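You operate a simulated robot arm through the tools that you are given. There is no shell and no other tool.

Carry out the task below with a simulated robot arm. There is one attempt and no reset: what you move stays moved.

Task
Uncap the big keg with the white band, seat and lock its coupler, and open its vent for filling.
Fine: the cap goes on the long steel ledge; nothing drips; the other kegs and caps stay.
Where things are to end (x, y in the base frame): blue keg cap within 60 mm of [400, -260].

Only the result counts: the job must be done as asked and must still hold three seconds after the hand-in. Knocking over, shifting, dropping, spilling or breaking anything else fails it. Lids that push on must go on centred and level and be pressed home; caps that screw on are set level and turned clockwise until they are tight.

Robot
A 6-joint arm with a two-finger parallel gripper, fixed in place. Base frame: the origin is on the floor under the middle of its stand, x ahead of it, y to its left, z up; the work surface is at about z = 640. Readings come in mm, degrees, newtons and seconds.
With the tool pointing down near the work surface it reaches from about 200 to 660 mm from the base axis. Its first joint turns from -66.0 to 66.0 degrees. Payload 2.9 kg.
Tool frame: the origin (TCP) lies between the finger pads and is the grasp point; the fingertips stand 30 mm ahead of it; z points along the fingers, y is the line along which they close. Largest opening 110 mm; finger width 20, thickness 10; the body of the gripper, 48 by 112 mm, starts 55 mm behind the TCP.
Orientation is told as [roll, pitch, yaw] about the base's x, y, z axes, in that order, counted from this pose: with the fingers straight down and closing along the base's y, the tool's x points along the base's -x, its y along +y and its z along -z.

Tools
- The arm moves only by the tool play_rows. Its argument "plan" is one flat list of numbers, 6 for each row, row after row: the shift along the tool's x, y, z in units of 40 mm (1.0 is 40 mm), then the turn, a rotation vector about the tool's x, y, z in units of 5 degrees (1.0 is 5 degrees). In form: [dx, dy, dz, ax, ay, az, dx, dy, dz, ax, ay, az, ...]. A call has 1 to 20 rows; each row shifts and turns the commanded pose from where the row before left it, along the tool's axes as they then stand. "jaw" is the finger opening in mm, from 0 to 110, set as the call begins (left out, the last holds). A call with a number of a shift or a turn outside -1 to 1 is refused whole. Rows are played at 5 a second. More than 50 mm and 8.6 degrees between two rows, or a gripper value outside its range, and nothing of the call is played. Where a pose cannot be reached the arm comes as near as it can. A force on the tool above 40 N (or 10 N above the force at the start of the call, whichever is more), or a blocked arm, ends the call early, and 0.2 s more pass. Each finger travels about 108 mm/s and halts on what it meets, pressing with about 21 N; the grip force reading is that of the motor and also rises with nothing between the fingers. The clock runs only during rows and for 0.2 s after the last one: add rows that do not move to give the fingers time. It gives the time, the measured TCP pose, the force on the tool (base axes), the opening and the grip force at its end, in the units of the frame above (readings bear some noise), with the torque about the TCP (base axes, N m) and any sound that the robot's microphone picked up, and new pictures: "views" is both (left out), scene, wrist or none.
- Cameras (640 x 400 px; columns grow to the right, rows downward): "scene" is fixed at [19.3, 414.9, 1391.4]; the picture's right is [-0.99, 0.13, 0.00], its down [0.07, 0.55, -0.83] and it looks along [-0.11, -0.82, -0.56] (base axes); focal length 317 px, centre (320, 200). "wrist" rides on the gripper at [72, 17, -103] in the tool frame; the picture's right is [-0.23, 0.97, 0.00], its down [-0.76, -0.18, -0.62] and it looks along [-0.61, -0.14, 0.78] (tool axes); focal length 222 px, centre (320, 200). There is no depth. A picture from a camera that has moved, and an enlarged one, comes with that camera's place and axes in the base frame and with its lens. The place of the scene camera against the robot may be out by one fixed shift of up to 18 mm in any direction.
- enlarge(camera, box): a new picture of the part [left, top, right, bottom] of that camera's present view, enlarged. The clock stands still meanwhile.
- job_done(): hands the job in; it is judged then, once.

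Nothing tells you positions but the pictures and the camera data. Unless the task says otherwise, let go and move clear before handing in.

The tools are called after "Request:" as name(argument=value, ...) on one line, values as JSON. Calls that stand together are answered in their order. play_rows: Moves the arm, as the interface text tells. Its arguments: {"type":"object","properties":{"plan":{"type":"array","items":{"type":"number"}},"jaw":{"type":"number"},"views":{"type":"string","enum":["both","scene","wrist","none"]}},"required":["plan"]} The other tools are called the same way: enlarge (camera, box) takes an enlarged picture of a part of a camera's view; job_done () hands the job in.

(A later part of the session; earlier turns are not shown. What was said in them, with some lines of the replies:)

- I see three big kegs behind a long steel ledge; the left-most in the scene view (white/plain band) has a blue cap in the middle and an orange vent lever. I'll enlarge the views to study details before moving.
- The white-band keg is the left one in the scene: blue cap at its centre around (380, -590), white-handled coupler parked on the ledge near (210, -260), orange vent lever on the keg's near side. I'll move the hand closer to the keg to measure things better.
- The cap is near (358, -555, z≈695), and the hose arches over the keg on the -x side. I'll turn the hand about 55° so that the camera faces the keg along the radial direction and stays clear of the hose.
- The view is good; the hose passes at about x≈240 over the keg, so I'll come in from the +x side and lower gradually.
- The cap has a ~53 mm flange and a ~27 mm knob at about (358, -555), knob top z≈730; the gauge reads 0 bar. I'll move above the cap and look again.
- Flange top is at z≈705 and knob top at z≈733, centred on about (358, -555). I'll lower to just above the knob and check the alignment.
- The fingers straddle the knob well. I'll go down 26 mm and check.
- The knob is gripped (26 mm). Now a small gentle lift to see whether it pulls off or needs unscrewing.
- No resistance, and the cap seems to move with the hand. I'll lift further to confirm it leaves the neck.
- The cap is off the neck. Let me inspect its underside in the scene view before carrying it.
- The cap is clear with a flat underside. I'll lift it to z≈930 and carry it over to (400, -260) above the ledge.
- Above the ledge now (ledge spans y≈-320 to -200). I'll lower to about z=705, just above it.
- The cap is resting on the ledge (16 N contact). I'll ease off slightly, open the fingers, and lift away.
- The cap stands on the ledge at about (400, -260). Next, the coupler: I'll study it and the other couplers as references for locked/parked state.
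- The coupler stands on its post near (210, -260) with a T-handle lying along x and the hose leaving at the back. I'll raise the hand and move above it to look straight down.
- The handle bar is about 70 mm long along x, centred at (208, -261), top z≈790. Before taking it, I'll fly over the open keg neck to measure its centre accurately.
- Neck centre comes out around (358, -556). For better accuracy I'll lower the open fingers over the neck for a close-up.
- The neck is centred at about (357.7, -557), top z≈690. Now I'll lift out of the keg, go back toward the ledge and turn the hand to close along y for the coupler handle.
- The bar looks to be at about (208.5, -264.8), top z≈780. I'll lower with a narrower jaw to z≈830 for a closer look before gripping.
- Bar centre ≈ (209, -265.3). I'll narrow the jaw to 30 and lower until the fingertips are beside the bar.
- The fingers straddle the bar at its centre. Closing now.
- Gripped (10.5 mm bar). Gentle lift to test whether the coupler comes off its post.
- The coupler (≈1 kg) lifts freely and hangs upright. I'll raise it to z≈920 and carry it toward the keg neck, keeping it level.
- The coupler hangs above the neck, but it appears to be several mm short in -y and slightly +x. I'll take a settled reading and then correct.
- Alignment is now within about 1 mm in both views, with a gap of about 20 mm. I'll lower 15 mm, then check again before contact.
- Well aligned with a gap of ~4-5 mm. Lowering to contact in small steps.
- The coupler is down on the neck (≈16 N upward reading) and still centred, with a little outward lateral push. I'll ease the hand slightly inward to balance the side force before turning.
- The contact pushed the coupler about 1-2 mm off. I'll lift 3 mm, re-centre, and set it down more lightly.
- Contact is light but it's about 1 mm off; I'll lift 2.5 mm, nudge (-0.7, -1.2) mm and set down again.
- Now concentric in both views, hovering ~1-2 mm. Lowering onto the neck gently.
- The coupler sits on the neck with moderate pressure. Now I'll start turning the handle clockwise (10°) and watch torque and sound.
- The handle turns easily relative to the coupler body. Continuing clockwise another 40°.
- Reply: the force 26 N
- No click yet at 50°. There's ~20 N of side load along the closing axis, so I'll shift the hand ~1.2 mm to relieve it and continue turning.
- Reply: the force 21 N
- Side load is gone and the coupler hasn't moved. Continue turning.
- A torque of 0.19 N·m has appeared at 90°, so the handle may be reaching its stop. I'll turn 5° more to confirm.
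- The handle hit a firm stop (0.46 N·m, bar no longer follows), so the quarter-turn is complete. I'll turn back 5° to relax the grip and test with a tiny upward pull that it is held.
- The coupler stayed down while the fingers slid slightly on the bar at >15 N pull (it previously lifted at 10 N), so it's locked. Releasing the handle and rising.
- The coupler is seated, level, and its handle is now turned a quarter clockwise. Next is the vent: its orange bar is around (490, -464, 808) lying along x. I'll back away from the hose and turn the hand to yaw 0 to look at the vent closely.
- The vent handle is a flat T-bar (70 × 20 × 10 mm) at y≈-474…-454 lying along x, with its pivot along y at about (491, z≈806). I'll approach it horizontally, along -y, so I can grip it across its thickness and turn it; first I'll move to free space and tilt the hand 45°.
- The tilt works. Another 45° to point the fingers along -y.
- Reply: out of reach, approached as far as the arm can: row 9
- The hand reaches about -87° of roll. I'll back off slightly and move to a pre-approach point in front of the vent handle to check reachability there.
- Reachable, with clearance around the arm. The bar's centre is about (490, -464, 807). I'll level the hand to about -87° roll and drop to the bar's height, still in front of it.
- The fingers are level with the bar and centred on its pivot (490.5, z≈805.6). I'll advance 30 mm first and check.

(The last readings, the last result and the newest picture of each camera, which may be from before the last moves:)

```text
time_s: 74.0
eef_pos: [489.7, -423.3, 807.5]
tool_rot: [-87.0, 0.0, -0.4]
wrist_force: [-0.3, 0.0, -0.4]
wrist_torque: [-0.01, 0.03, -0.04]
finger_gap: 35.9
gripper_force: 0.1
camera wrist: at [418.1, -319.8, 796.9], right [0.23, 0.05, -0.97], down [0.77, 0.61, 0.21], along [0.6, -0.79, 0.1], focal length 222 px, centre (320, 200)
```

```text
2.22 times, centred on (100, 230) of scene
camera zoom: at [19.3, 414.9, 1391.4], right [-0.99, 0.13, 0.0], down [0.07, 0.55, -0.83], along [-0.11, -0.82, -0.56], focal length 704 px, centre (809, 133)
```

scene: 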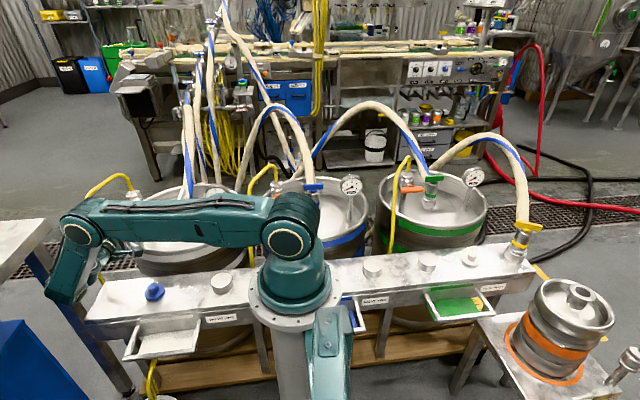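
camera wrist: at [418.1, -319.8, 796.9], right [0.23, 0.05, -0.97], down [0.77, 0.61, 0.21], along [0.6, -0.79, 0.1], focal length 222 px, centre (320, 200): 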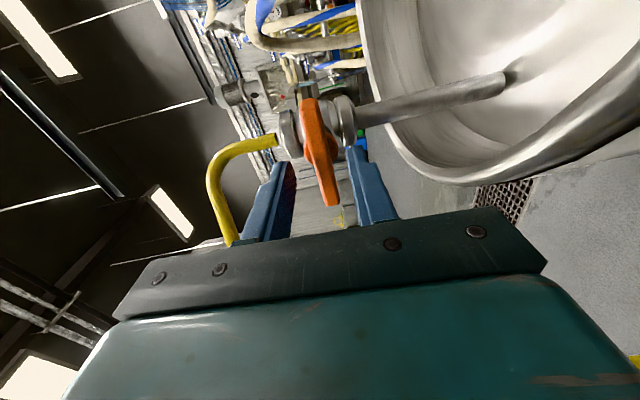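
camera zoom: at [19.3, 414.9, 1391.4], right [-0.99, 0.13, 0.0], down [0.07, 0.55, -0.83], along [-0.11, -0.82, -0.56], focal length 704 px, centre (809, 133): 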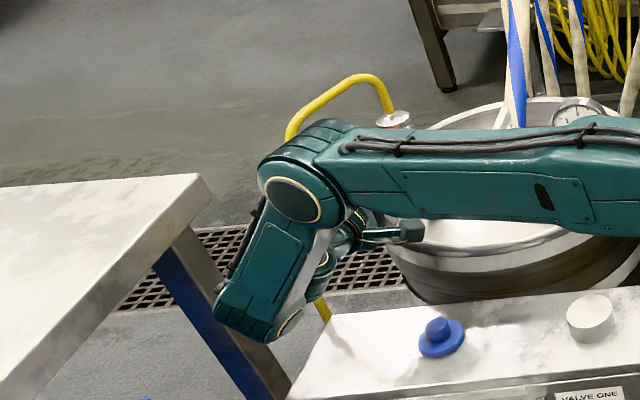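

Aligned: bar lies midway between the fingers. Advancing 18 mm so the pads cover the bar.

Request:
play_rows(plan=[0, -0.012, 0.225, 0, 0, 0, 0, -0.012, 0.225, 0, 0, 0, 0, 0, 0, 0, 0, 0], jaw=32, views="wrist")

Request:
enlarge(camera="wrist", box=[230, 50, 430, 220])

```text
time_s: 74.8
eef_pos: [489.6, -439.6, 808.7]
tool_rot: [-87.0, -0.1, -0.3]
wrist_force: [0.5, 0.2, 0.1]
wrist_torque: [-0.01, 0.0, -0.02]
finger_gap: 32.2
gripper_force: 0.1
camera wrist: at [417.7, -336.5, 798.6], right [0.23, 0.05, -0.97], down [0.77, 0.61, 0.21], along [0.6, -0.79, 0.1], focal length 222 px, centre (320, 200)
```

wrist: 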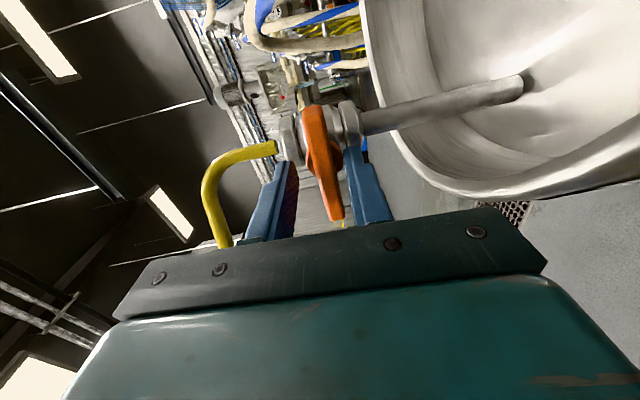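

```text
2.35 times, centred on (330, 135) of wrist
camera zoom: at [417.7, -336.5, 798.6], right [0.23, 0.05, -0.97], down [0.77, 0.61, 0.21], along [0.6, -0.79, 0.1], focal length 523 px, centre (296, 353)
```

zoom: 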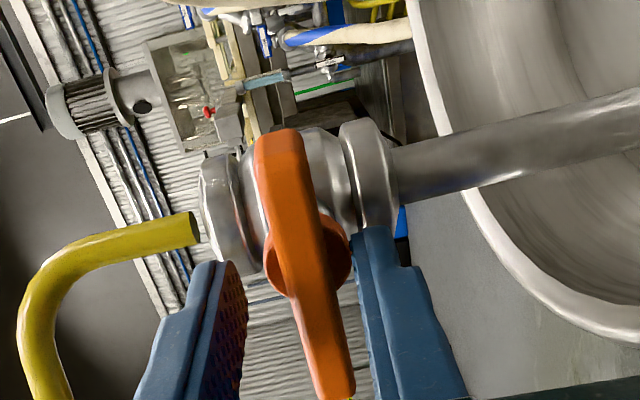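

Pads cover the bar. Closing the grip.

Request:
play_rows(plan=[0, 0, 0, 0, 0, 0, 0, 0, 0, 0, 0, 0, 0, 0, 0, 0, 0, 0], jaw=2, views="wrist")

Request:
enlarge(camera="wrist", box=[230, 50, 430, 220])

```text
time_s: 75.6
eef_pos: [489.4, -439.3, 806.1]
tool_rot: [-86.6, 0.2, -0.2]
wrist_force: [0.1, -3.2, -25.2]
wrist_torque: [-0.43, 0.0, 1.19]
finger_gap: 13.6
gripper_force: 45.0
camera wrist: at [417.3, -336.2, 796.0], right [0.22, 0.06, -0.97], down [0.76, 0.61, 0.21], along [0.6, -0.79, 0.09], focal length 222 px, centre (320, 200)
```

wrist: 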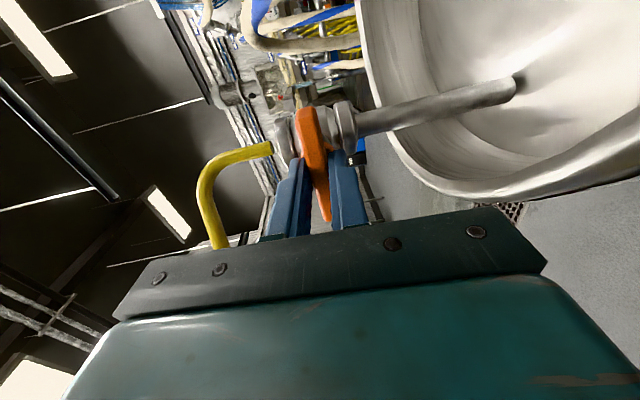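

```text
2.35 times, centred on (330, 135) of wrist
camera zoom: at [417.3, -336.2, 796.0], right [0.22, 0.06, -0.97], down [0.76, 0.61, 0.21], along [0.6, -0.79, 0.09], focal length 523 px, centre (296, 353)
```

zoom: 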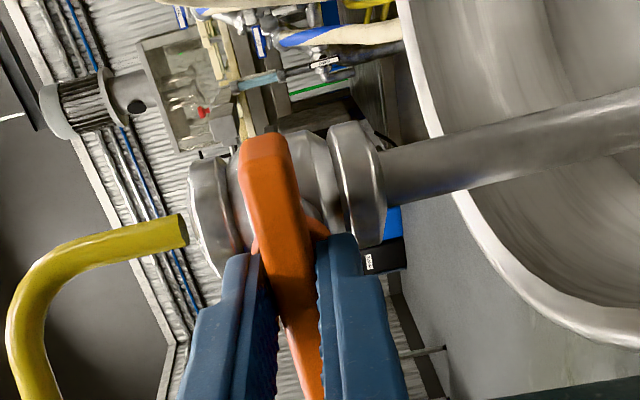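

The grip met the bar off-centre (25 N push, gap 13.6), so I'll open again, check and re-centre before turning.

Request:
play_rows(plan=[0, 0, 0, 0, 0, 0, 0, 0, 0, 0, 0, 0], jaw=32, views="wrist")

Request:
enlarge(camera="wrist", box=[230, 50, 430, 220])

Request:
enlarge(camera="scene", box=[90, 160, 250, 280])

```text
time_s: 76.2
eef_pos: [490.0, -440.0, 811.3]
tool_rot: [-87.1, 0.0, -0.4]
wrist_force: [-0.8, -0.1, -0.5]
wrist_torque: [0.02, 0.03, 0.03]
finger_gap: 32.1
gripper_force: 0.0
camera wrist: at [418.1, -336.5, 799.5], right [0.23, 0.05, -0.97], down [0.77, 0.61, 0.21], along [0.6, -0.79, 0.1], focal length 222 px, centre (320, 200)
```

wrist: 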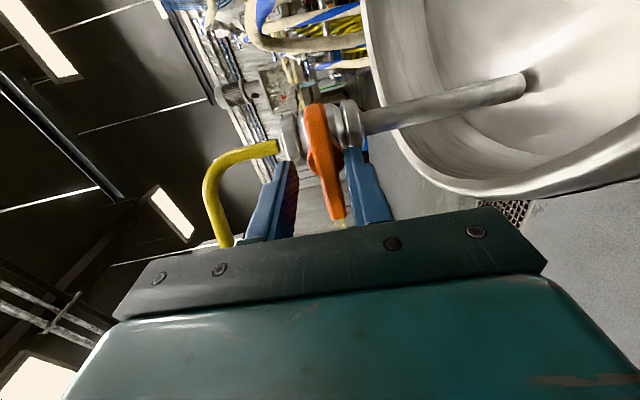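

```text
2.35 times, centred on (330, 135) of wrist
camera zoom: at [418.1, -336.5, 799.5], right [0.23, 0.05, -0.97], down [0.77, 0.61, 0.21], along [0.6, -0.79, 0.1], focal length 523 px, centre (296, 353)
```

zoom: 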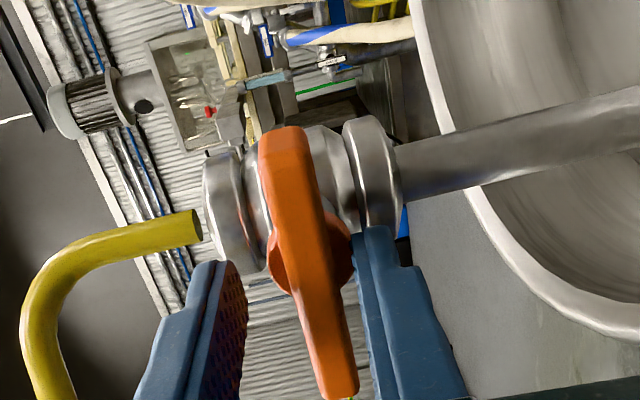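

```text
3.33 times, centred on (170, 220) of scene
camera zoom: at [19.3, 414.9, 1391.4], right [-0.99, 0.13, 0.0], down [0.07, 0.55, -0.83], along [-0.11, -0.82, -0.56], focal length 1057 px, centre (820, 133)
```

zoom: 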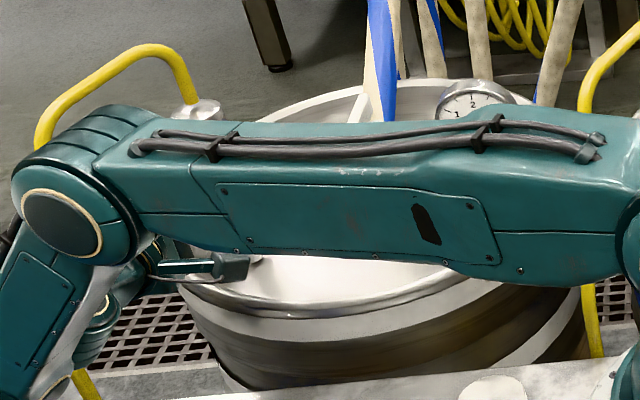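

The hand sits about 4.4 mm too high relative to the bar. Lowering by that amount and closing again.

Request:
play_rows(plan=[0, 0.11, 0.006, 0, 0, 0, 0, 0, 0, 0, 0, 0], views="none")

Request:
play_rows(plan=[0, 0, 0, 0, 0, 0, 0, 0, 0, 0, 0, 0, 0, 0, 0, 0, 0, 0], jaw=2, views="wrist")

Request:
enlarge(camera="wrist", box=[230, 50, 430, 220])

```text
time_s: 76.8
eef_pos: [489.6, -440.2, 804.5]
tool_rot: [-87.1, 0.0, -0.4]
wrist_force: [0.2, -0.7, -0.6]
wrist_torque: [0.0, 0.04, -0.01]
finger_gap: 32.0
gripper_force: 0.1
```

```text
time_s: 77.6
eef_pos: [490.4, -440.7, 806.0]
tool_rot: [-87.3, -0.1, -0.4]
wrist_force: [-1.0, 1.0, 8.1]
wrist_torque: [-1.09, 0.16, -0.3]
finger_gap: 13.2
gripper_force: 44.9
camera wrist: at [418.3, -336.8, 794.3], right [0.23, 0.05, -0.97], down [0.77, 0.61, 0.21], along [0.6, -0.79, 0.1], focal length 222 px, centre (320, 200)
```

wrist: 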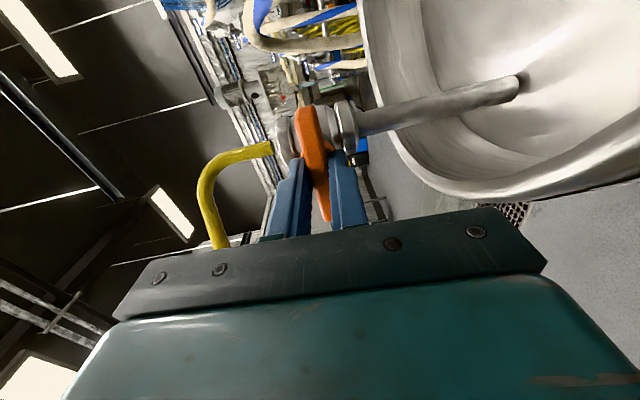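

```text
2.35 times, centred on (330, 135) of wrist
camera zoom: at [418.3, -336.8, 794.3], right [0.23, 0.05, -0.97], down [0.77, 0.61, 0.21], along [0.6, -0.79, 0.1], focal length 523 px, centre (296, 353)
```

zoom: 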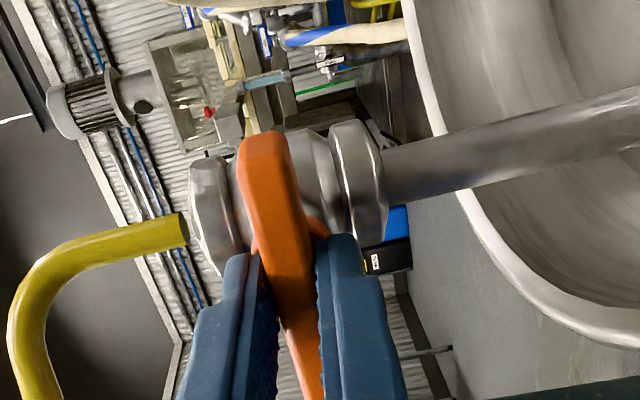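

Now it's a firm, nearly centred grip (bar 13 mm thick). I'll start turning counter-clockwise as seen from the handle side (5°, then check).

Request:
play_rows(plan=[0, -0.02, 0, 0, 0, 0, 0, 0, 0, 0, 0, -1, 0, 0, 0, 0, 0, -1, 0, 0, 0, 0, 0, 0], views="wrist")

Request:
enlarge(camera="wrist", box=[230, 50, 430, 220])

```text
time_s: 78.6
eef_pos: [489.0, -440.4, 804.9]
tool_rot: [-87.0, 10.0, 0.1]
wrist_force: [3.3, -5.6, 8.7]
wrist_torque: [-1.19, -0.01, -0.7]
finger_gap: 12.9
gripper_force: 45.2
camera wrist: at [416.2, -337.4, 807.5], right [0.05, 0.05, -1.0], down [0.78, 0.62, 0.07], along [0.62, -0.79, -0.01], focal length 222 px, centre (320, 200)
```

wrist: 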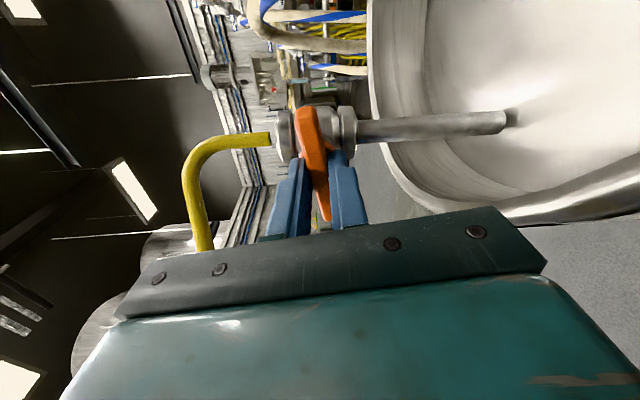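

```text
2.35 times, centred on (330, 135) of wrist
camera zoom: at [416.2, -337.4, 807.5], right [0.05, 0.05, -1.0], down [0.78, 0.62, 0.07], along [0.62, -0.79, -0.01], focal length 523 px, centre (296, 353)
```

zoom: 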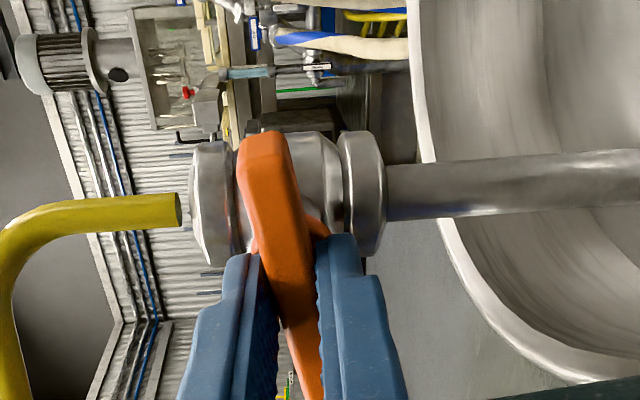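

The handle turns freely in this direction. Continuing 40° more.

Request:
play_rows(plan=[0, 0, 0, 0, 0, -1, 0, 0, 0, 0, 0, -1, 0, 0, 0, 0, 0, -1, 0, 0, 0, 0, 0, -1, 0, 0, 0, 0, 0, -1, 0, 0, 0, 0, 0, -1, 0, 0, 0, 0, 0, -1, 0, 0, 0, 0, 0, -1, 0, 0, 0, 0, 0, 0], views="both")

Request:
enlarge(camera="wrist", box=[230, 50, 430, 220])

```text
time_s: 80.6
eef_pos: [489.0, -441.0, 805.4]
tool_rot: [-85.7, 49.8, 3.0]
wrist_force: [5.4, 0.3, 17.4]
wrist_torque: [-1.27, 0.01, 0.38]
finger_gap: 13.1
gripper_force: 44.6
camera wrist: at [431.1, -339.6, 856.1], right [-0.6, 0.04, -0.8], down [0.63, 0.64, -0.44], along [0.49, -0.77, -0.41], focal length 222 px, centre (320, 200)
```

scene: 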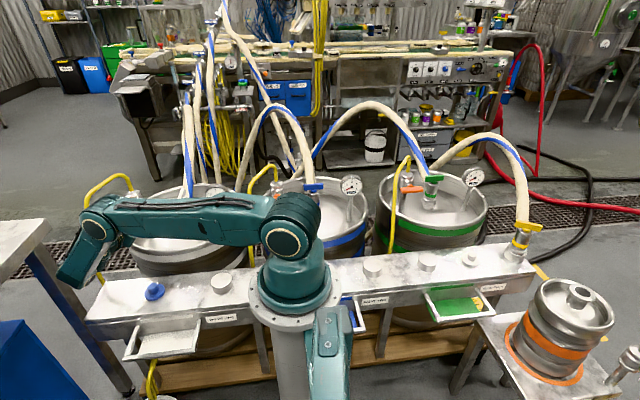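
wrist: 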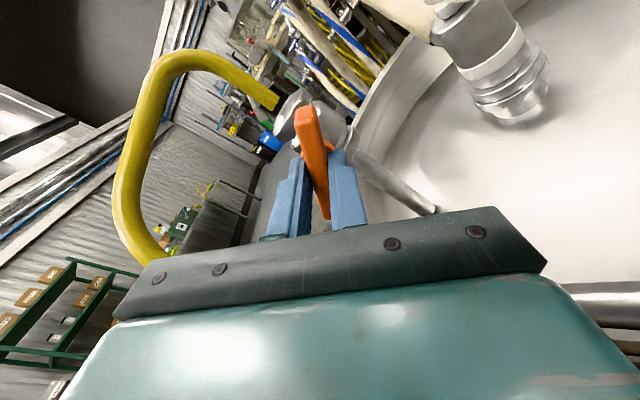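

```text
2.35 times, centred on (330, 135) of wrist
camera zoom: at [431.1, -339.6, 856.1], right [-0.6, 0.04, -0.8], down [0.63, 0.64, -0.44], along [0.49, -0.77, -0.41], focal length 523 px, centre (296, 353)
```

zoom: 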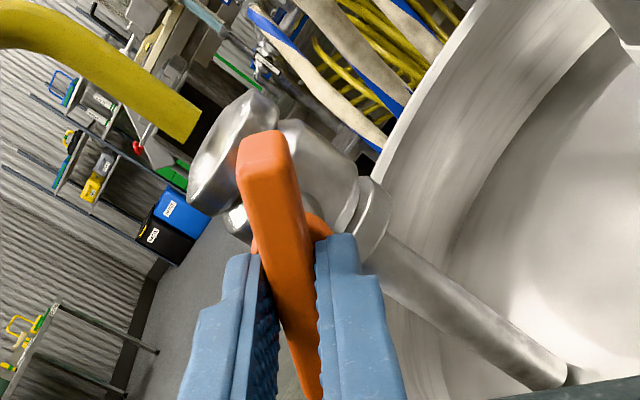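

At 50° the handle follows well. I'll relieve the side load slightly and turn the remaining ~40°.

Request:
play_rows(plan=[0.02, -0.035, 0, 0, 0, 0, 0, 0, 0, 0, 0, -1, 0, 0, 0, 0, 0, -1, 0, 0, 0, 0, 0, -1, 0, 0, 0, 0, 0, -1, 0, 0, 0, 0, 0, 0], views="wrist")

Request:
enlarge(camera="wrist", box=[230, 50, 430, 220])

```text
time_s: 82.0
eef_pos: [490.2, -439.8, 807.0]
tool_rot: [-81.5, 69.9, 7.6]
wrist_force: [-1.5, 11.6, 11.8]
wrist_torque: [-1.16, -0.02, 0.58]
finger_gap: 12.7
gripper_force: 45.1
camera wrist: at [450.4, -340.8, 874.1], right [-0.84, 0.03, -0.54], down [0.43, 0.65, -0.62], along [0.33, -0.76, -0.56], focal length 222 px, centre (320, 200)
```

wrist: 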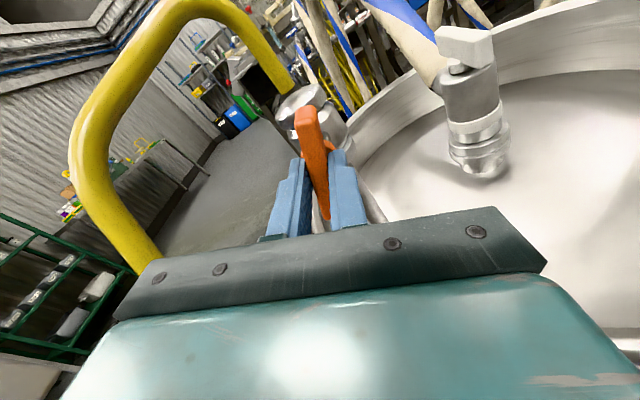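

```text
2.35 times, centred on (330, 135) of wrist
camera zoom: at [450.4, -340.8, 874.1], right [-0.84, 0.03, -0.54], down [0.43, 0.65, -0.62], along [0.33, -0.76, -0.56], focal length 523 px, centre (296, 353)
```

zoom: 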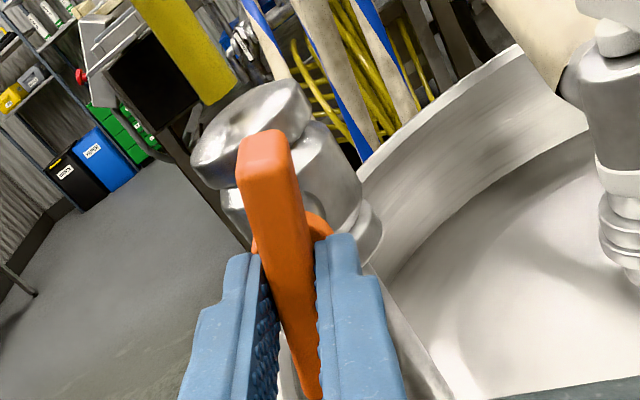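

Request:
play_rows(plan=[0, -0.02, -0.02, 0, 0, 0, 0, 0, 0, 0, 0, -1, 0, 0, 0, 0, 0, -1, 0, 0, 0, 0, 0, -1, 0, 0, 0, 0, 0, -1, 0, 0, 0, 0, 0, 0], views="wrist")

Request:
enlarge(camera="wrist", box=[230, 50, 430, 220])

```text
time_s: 83.4
eef_pos: [489.7, -440.3, 805.9]
tool_rot: [0.9, 86.9, 90.7]
wrist_force: [0.3, -11.4, 7.2]
wrist_torque: [-0.83, -0.01, 0.66]
finger_gap: 12.5
gripper_force: 45.2
camera wrist: at [474.2, -341.5, 884.3], right [-0.97, 0.02, -0.23], down [0.18, 0.66, -0.73], along [0.14, -0.75, -0.65], focal length 222 px, centre (320, 200)
```

wrist: 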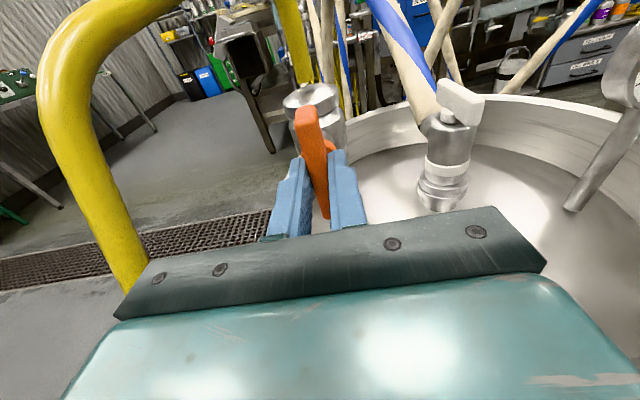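

```text
2.35 times, centred on (330, 135) of wrist
camera zoom: at [474.2, -341.5, 884.3], right [-0.97, 0.02, -0.23], down [0.18, 0.66, -0.73], along [0.14, -0.75, -0.65], focal length 523 px, centre (296, 353)
```

zoom: 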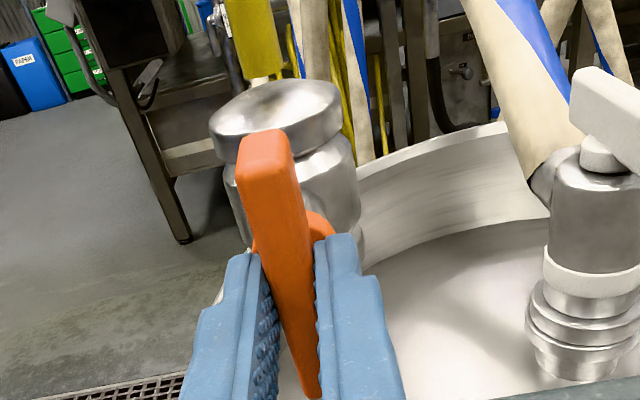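

The handle is now vertical, in line with the vent pipe, with no stop felt yet. I'll try up to 5° more to feel for the end stop.

Request:
play_rows(plan=[0, 0, 0.015, 0, 0, -0.5, 0, 0, 0, 0, 0, -0.5, 0, 0, 0, 0, 0, 0], views="wrist")

Request:
enlarge(camera="wrist", box=[230, 50, 430, 220])

```text
time_s: 84.2
eef_pos: [489.6, -440.7, 806.1]
tool_rot: [58.1, 83.9, 147.9]
wrist_force: [-1.7, -7.7, -0.6]
wrist_torque: [0.22, -1.08, 0.53]
finger_gap: 13.8
gripper_force: 44.9
camera wrist: at [480.5, -341.7, 885.3], right [-0.99, 0.01, -0.14], down [0.11, 0.66, -0.74], along [0.08, -0.75, -0.66], focal length 222 px, centre (320, 200)
```

wrist: 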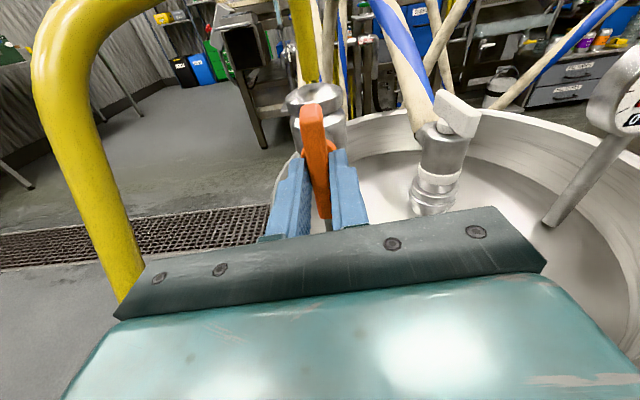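

```text
2.35 times, centred on (330, 135) of wrist
camera zoom: at [480.5, -341.7, 885.3], right [-0.99, 0.01, -0.14], down [0.11, 0.66, -0.74], along [0.08, -0.75, -0.66], focal length 523 px, centre (296, 353)
```

zoom: 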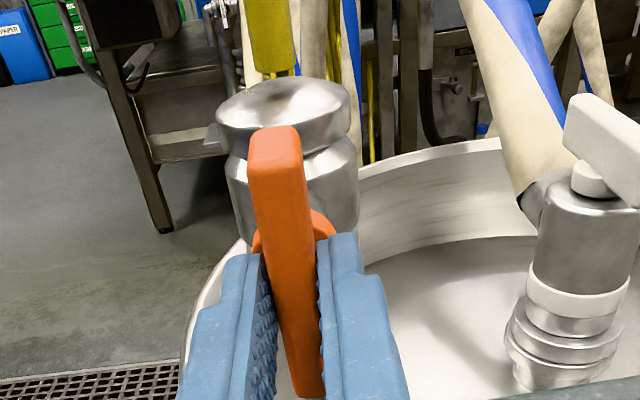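

The end stop is reached (1.1 N·m), so the vent handle is fully turned to vertical = open. I'll relax 4°, open the fingers and back straight out.

Request:
play_rows(plan=[0, 0, 0, 0, 0, 0.8, 0, 0, 0, 0, 0, 0], views="none")

Request:
play_rows(plan=[0, 0, 0, 0, 0, 0, 0, 0, 0, 0, 0, 0], jaw=34, views="none")

Request:
play_rows(plan=[0, 0, -0.4, 0, 0, 0, 0, 0, -0.6, 0, 0, 0, 0, 0, -0.7, 0, 0, 0, 0, 0, 0, 0, 0, 0], views="both")

Request:
enlarge(camera="wrist", box=[230, 50, 430, 220])

```text
time_s: 84.8
eef_pos: [490.7, -440.3, 807.1]
tool_rot: [19.0, 86.8, 108.7]
wrist_force: [-5.8, 2.6, -3.8]
wrist_torque: [0.83, -0.84, 0.51]
finger_gap: 12.1
gripper_force: 44.5
```

```text
time_s: 85.4
eef_pos: [490.7, -440.3, 807.6]
tool_rot: [18.8, 87.0, 108.3]
wrist_force: [-1.1, 0.5, -0.5]
wrist_torque: [0.0, 0.0, 0.01]
finger_gap: 34.0
gripper_force: 0.1
```

```text
time_s: 86.4
eef_pos: [491.4, -371.4, 811.9]
tool_rot: [18.4, 86.9, 108.0]
wrist_force: [-0.5, -0.3, -0.3]
wrist_torque: [-0.01, 0.01, 0.03]
finger_gap: 33.9
gripper_force: 0.0
camera wrist: at [477.0, -272.3, 889.8], right [-0.98, 0.02, -0.21], down [0.17, 0.66, -0.73], along [0.13, -0.75, -0.65], focal length 222 px, centre (320, 200)
```

scene: 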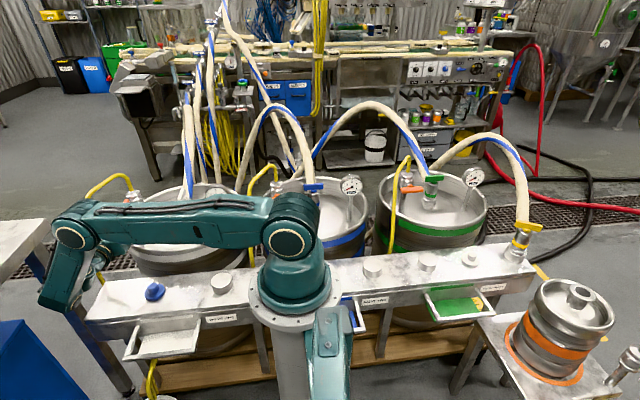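
wrist: 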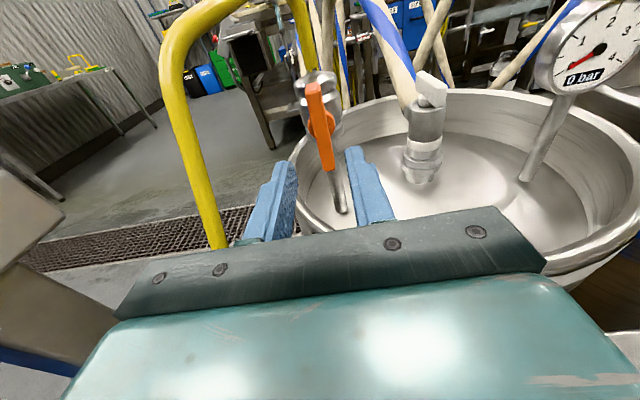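

```text
2.35 times, centred on (330, 135) of wrist
camera zoom: at [477.0, -272.3, 889.8], right [-0.98, 0.02, -0.21], down [0.17, 0.66, -0.73], along [0.13, -0.75, -0.65], focal length 523 px, centre (296, 353)
```

zoom: 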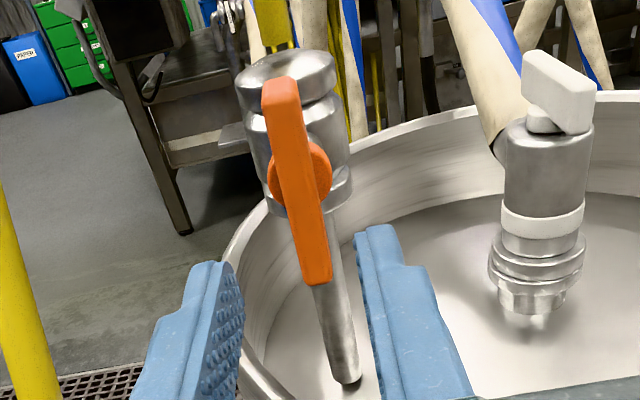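

The vent handle stands vertical along its pipe, and the coupler sits upright on the neck with its handle turned. I'll raise and withdraw the hand clear of everything.

Request:
play_rows(plan=[0.3, 0, -0.6, 0, 0, 0, 0.7, 0, -0.4, 0, 0, 0, 0.8, 0, -0.3, 0, 0, 0, 0.8, 0, -0.2, 0, 0, 0, 0, 0, 0, 0, 0, 0], jaw=60, views="both")

Request:
enlarge(camera="wrist", box=[230, 50, 530, 240])

Request:
enlarge(camera="scene", box=[80, 160, 260, 320])

```text
time_s: 87.6
eef_pos: [497.3, -320.8, 922.1]
tool_rot: [15.7, 86.3, 105.7]
wrist_force: [1.1, 1.3, 0.0]
wrist_torque: [-0.02, -0.02, 0.02]
finger_gap: 59.9
gripper_force: 0.2
camera wrist: at [481.3, -222.5, 999.4], right [-0.98, 0.01, -0.21], down [0.17, 0.67, -0.72], along [0.13, -0.74, -0.66], focal length 222 px, centre (320, 200)
```

scene: 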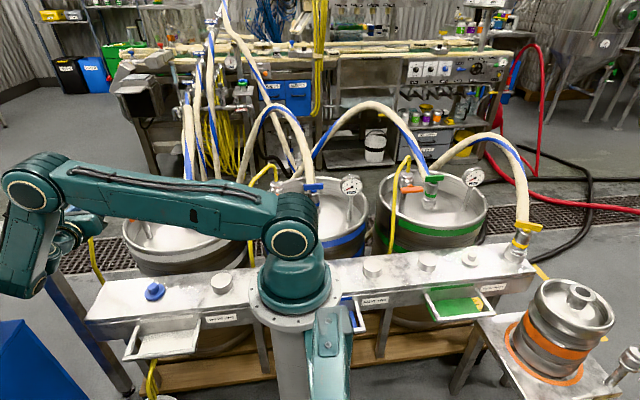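
wrist: 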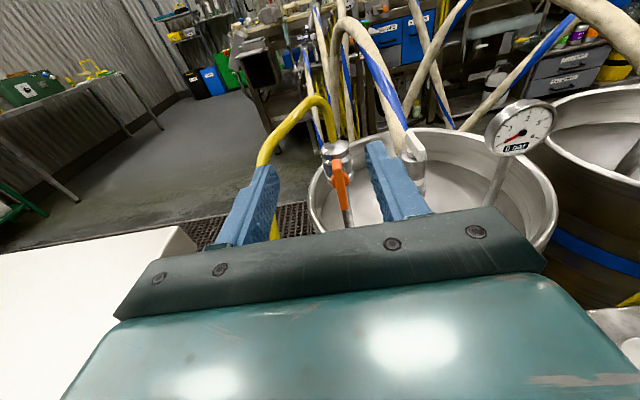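

```text
2.11 times, centred on (380, 145) of wrist
camera zoom: at [481.3, -222.5, 999.4], right [-0.98, 0.01, -0.21], down [0.17, 0.67, -0.72], along [0.13, -0.74, -0.66], focal length 468 px, centre (194, 316)
```

zoom: 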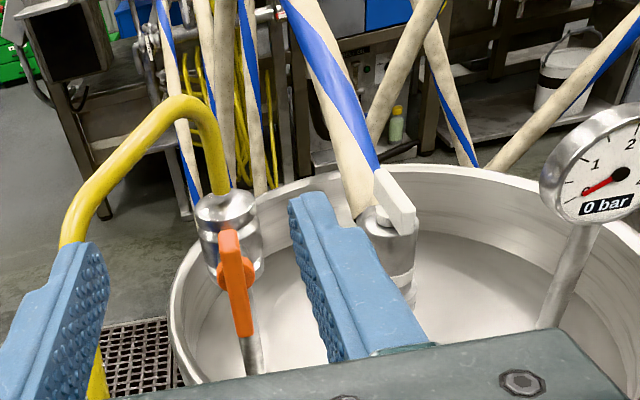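

```text
2.50 times, centred on (170, 240) of scene
camera zoom: at [19.3, 414.9, 1391.4], right [-0.99, 0.13, 0.0], down [0.07, 0.55, -0.83], along [-0.11, -0.82, -0.56], focal length 792 px, centre (695, 100)
```

zoom: 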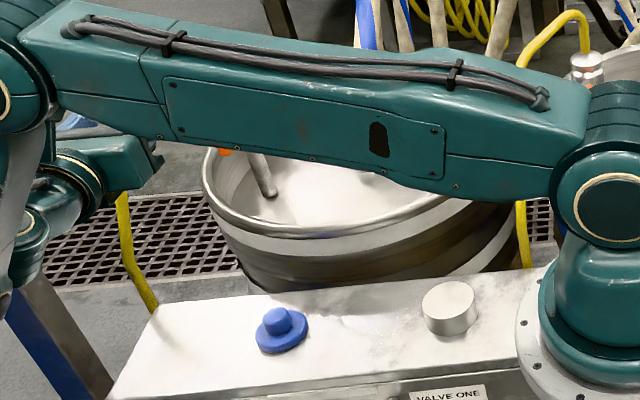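

Everything looks right from here. I'll turn the hand back upright so the scene camera gets a clear view for a final check.

Request:
play_rows(plan=[0, 0, 0, 0, 0, 1, 0, 0, 0, 0, 0, 1, 0, 0, 0, 0, 0, 1, 0, 0, 0, 0, 0, 1, 0, 0, 0, 0, 0, 1, 0, 0, 0, 0, 0, 1, 0, 0, 0, 0, 0, 1, 0, 0, 0, 0, 0, 1, 0, 0, 0, 0, 0, 1, 0, 0, 0, 0, 0, 1, 0, 0, 0, 0, 0, 1, 0, 0, 0, 0, 0, 1, 0, 0, 0, 0, 0, 1, 0, 0, 0, 0, 0, 1, 0, 0, 0, 0, 0, 1, 0, 0, 0, 0, 0, 1, 0, 0, 0, 0, 0, 1], views="none")

Request:
play_rows(plan=[0, 0, 0, -1, 0, 0, 0, 0, 0, -1, 0, 0, 0, 0, 0, -1, 0, 0, 0, 0, 0, -1, 0, 0, 0, 0, 0, -1, 0, 0, 0, 0, 0, -1, 0, 0, 0, 0, 0, -1, 0, 0, 0, 0, 0, -1, 0, 0, 0, 0, 0, -1, 0, 0, 0, 0, 0, -1, 0, 0, 0, 0, 0, -1, 0, 0, 0, 0, 0, -1, 0, 0, 0, 0, 0, -1, 0, 0, 0, 0, 0, -1, 0, 0, 0, 0, 0, -1, 0, 0, 0, 0, 0, -1, 0, 0, 0, 0, 0, -1, 0, 0], views="both")

```text
time_s: 91.2
eef_pos: [493.6, -321.2, 918.8]
tool_rot: [-86.4, 5.9, 0.3]
wrist_force: [0.7, 0.6, -0.1]
wrist_torque: [0.01, 0.0, 0.0]
finger_gap: 59.6
gripper_force: 0.1
out of reach, approached as far as the arm can: row 2
```

```text
time_s: 94.8
eef_pos: [494.5, -319.9, 918.7]
tool_rot: [-2.0, 6.0, 0.0]
wrist_force: [0.4, 0.7, -0.1]
wrist_torque: [0.01, 0.0, 0.04]
finger_gap: 60.2
gripper_force: 0.1
camera wrist: at [433.6, -301.0, 1027.9], right [0.22, 0.97, -0.06], down [0.82, -0.16, 0.55], along [0.52, -0.17, -0.84], focal length 222 px, centre (320, 200)
```

scene: 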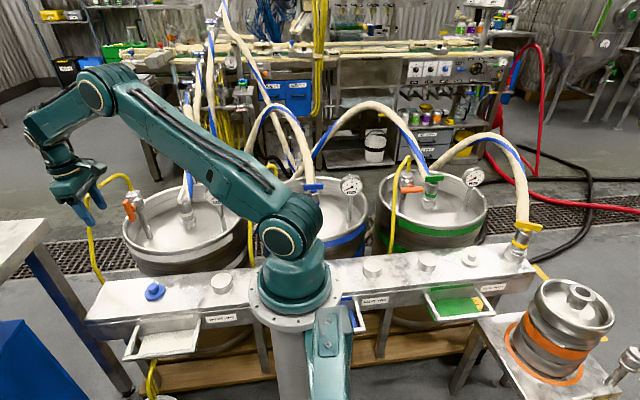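
wrist: 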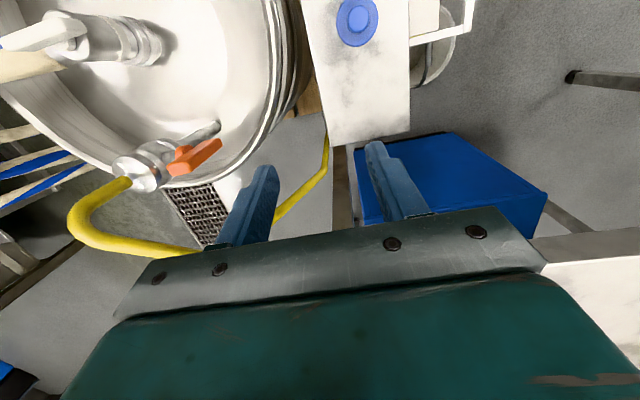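

Request:
enlarge(camera="scene", box=[100, 165, 250, 270])

Request:
enlarge(camera="wrist", box=[0, 0, 280, 210])

Request:
enlarge(camera="scene", box=[90, 260, 270, 370])

Request:
enlarge(camera="scene", box=[155, 180, 215, 230])

```text
3.81 times, centred on (175, 218) of scene
camera zoom: at [19.3, 414.9, 1391.4], right [-0.99, 0.13, 0.0], down [0.07, 0.55, -0.83], along [-0.11, -0.82, -0.56], focal length 1208 px, centre (872, 133)
```

zoom: 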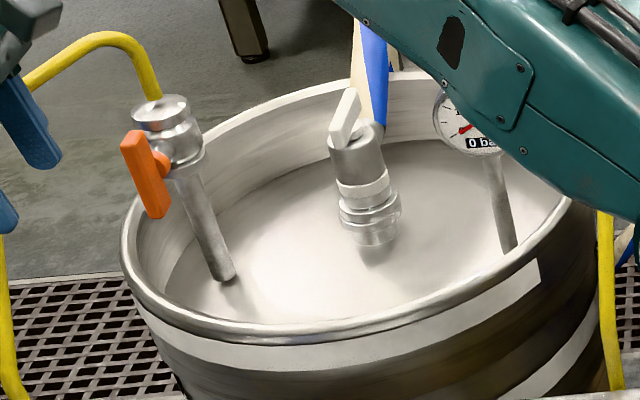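

```text
1.90 times, centred on (140, 105) of wrist
camera zoom: at [433.6, -301.0, 1027.9], right [0.22, 0.97, -0.06], down [0.82, -0.16, 0.55], along [0.52, -0.17, -0.84], focal length 423 px, centre (663, 381)
```

zoom: 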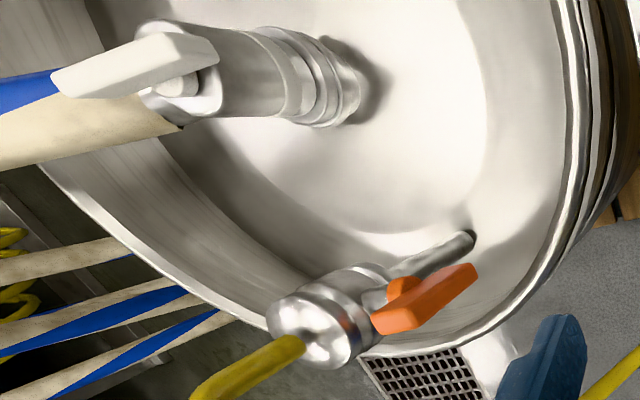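

```text
3.56 times, centred on (180, 315) of scene
camera zoom: at [19.3, 414.9, 1391.4], right [-0.99, 0.13, 0.0], down [0.07, 0.55, -0.83], along [-0.11, -0.82, -0.56], focal length 1127 px, centre (818, -209)
```

zoom: 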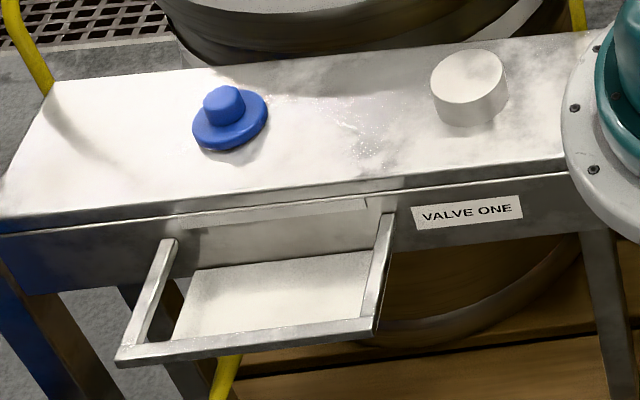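

```text
8.00 times, centred on (185, 205) of scene
camera zoom: at [19.3, 414.9, 1391.4], right [-0.99, 0.13, 0.0], down [0.07, 0.55, -0.83], along [-0.11, -0.82, -0.56], focal length 2536 px, centre (1400, 160)
```

zoom: 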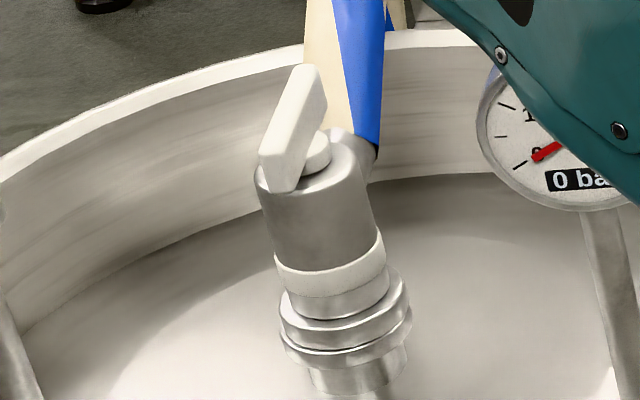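

The final check shows:
- The blue cap stands upright on the steel ledge at about (400, -260).
- The coupler is centred and level on the white-band keg, with its handle turned clockwise to the stop. It held down against a pull of about 15 N.
- The orange vent handle is at its end stop, in line with its pipe.
- The other kegs and caps look untouched, and the hand is clear.

Handing in.

Request:
job_done()

```text
The job is handed in.
```

The job is handed in. The white-band keg is uncapped, its coupler is seated and locked, and its vent is open. I haven't seen a verdict, so this rests on my own final check.

- **Cap:** the blue cap stands upright on the long steel ledge at about (400, -260), which is the target spot.
- **Coupler:** it sits centred and level on the keg neck, with its handle turned a quarter clockwise to a firm stop. There was no click. When I pulled up with about 15 N the coupler stayed down and my fingers slid on the bar instead; earlier it had lifted freely at about 10 N.
- **Vent:** the orange handle went from horizontal to vertical, in line with its pipe, and stopped at its end stop. I took that as open because it is in line with the pipe and at its stop. Nothing else showed which way opens it.
- **Surroundings:** I saw no drips, and the other kegs and caps look untouched. The hand is open and clear of everything.
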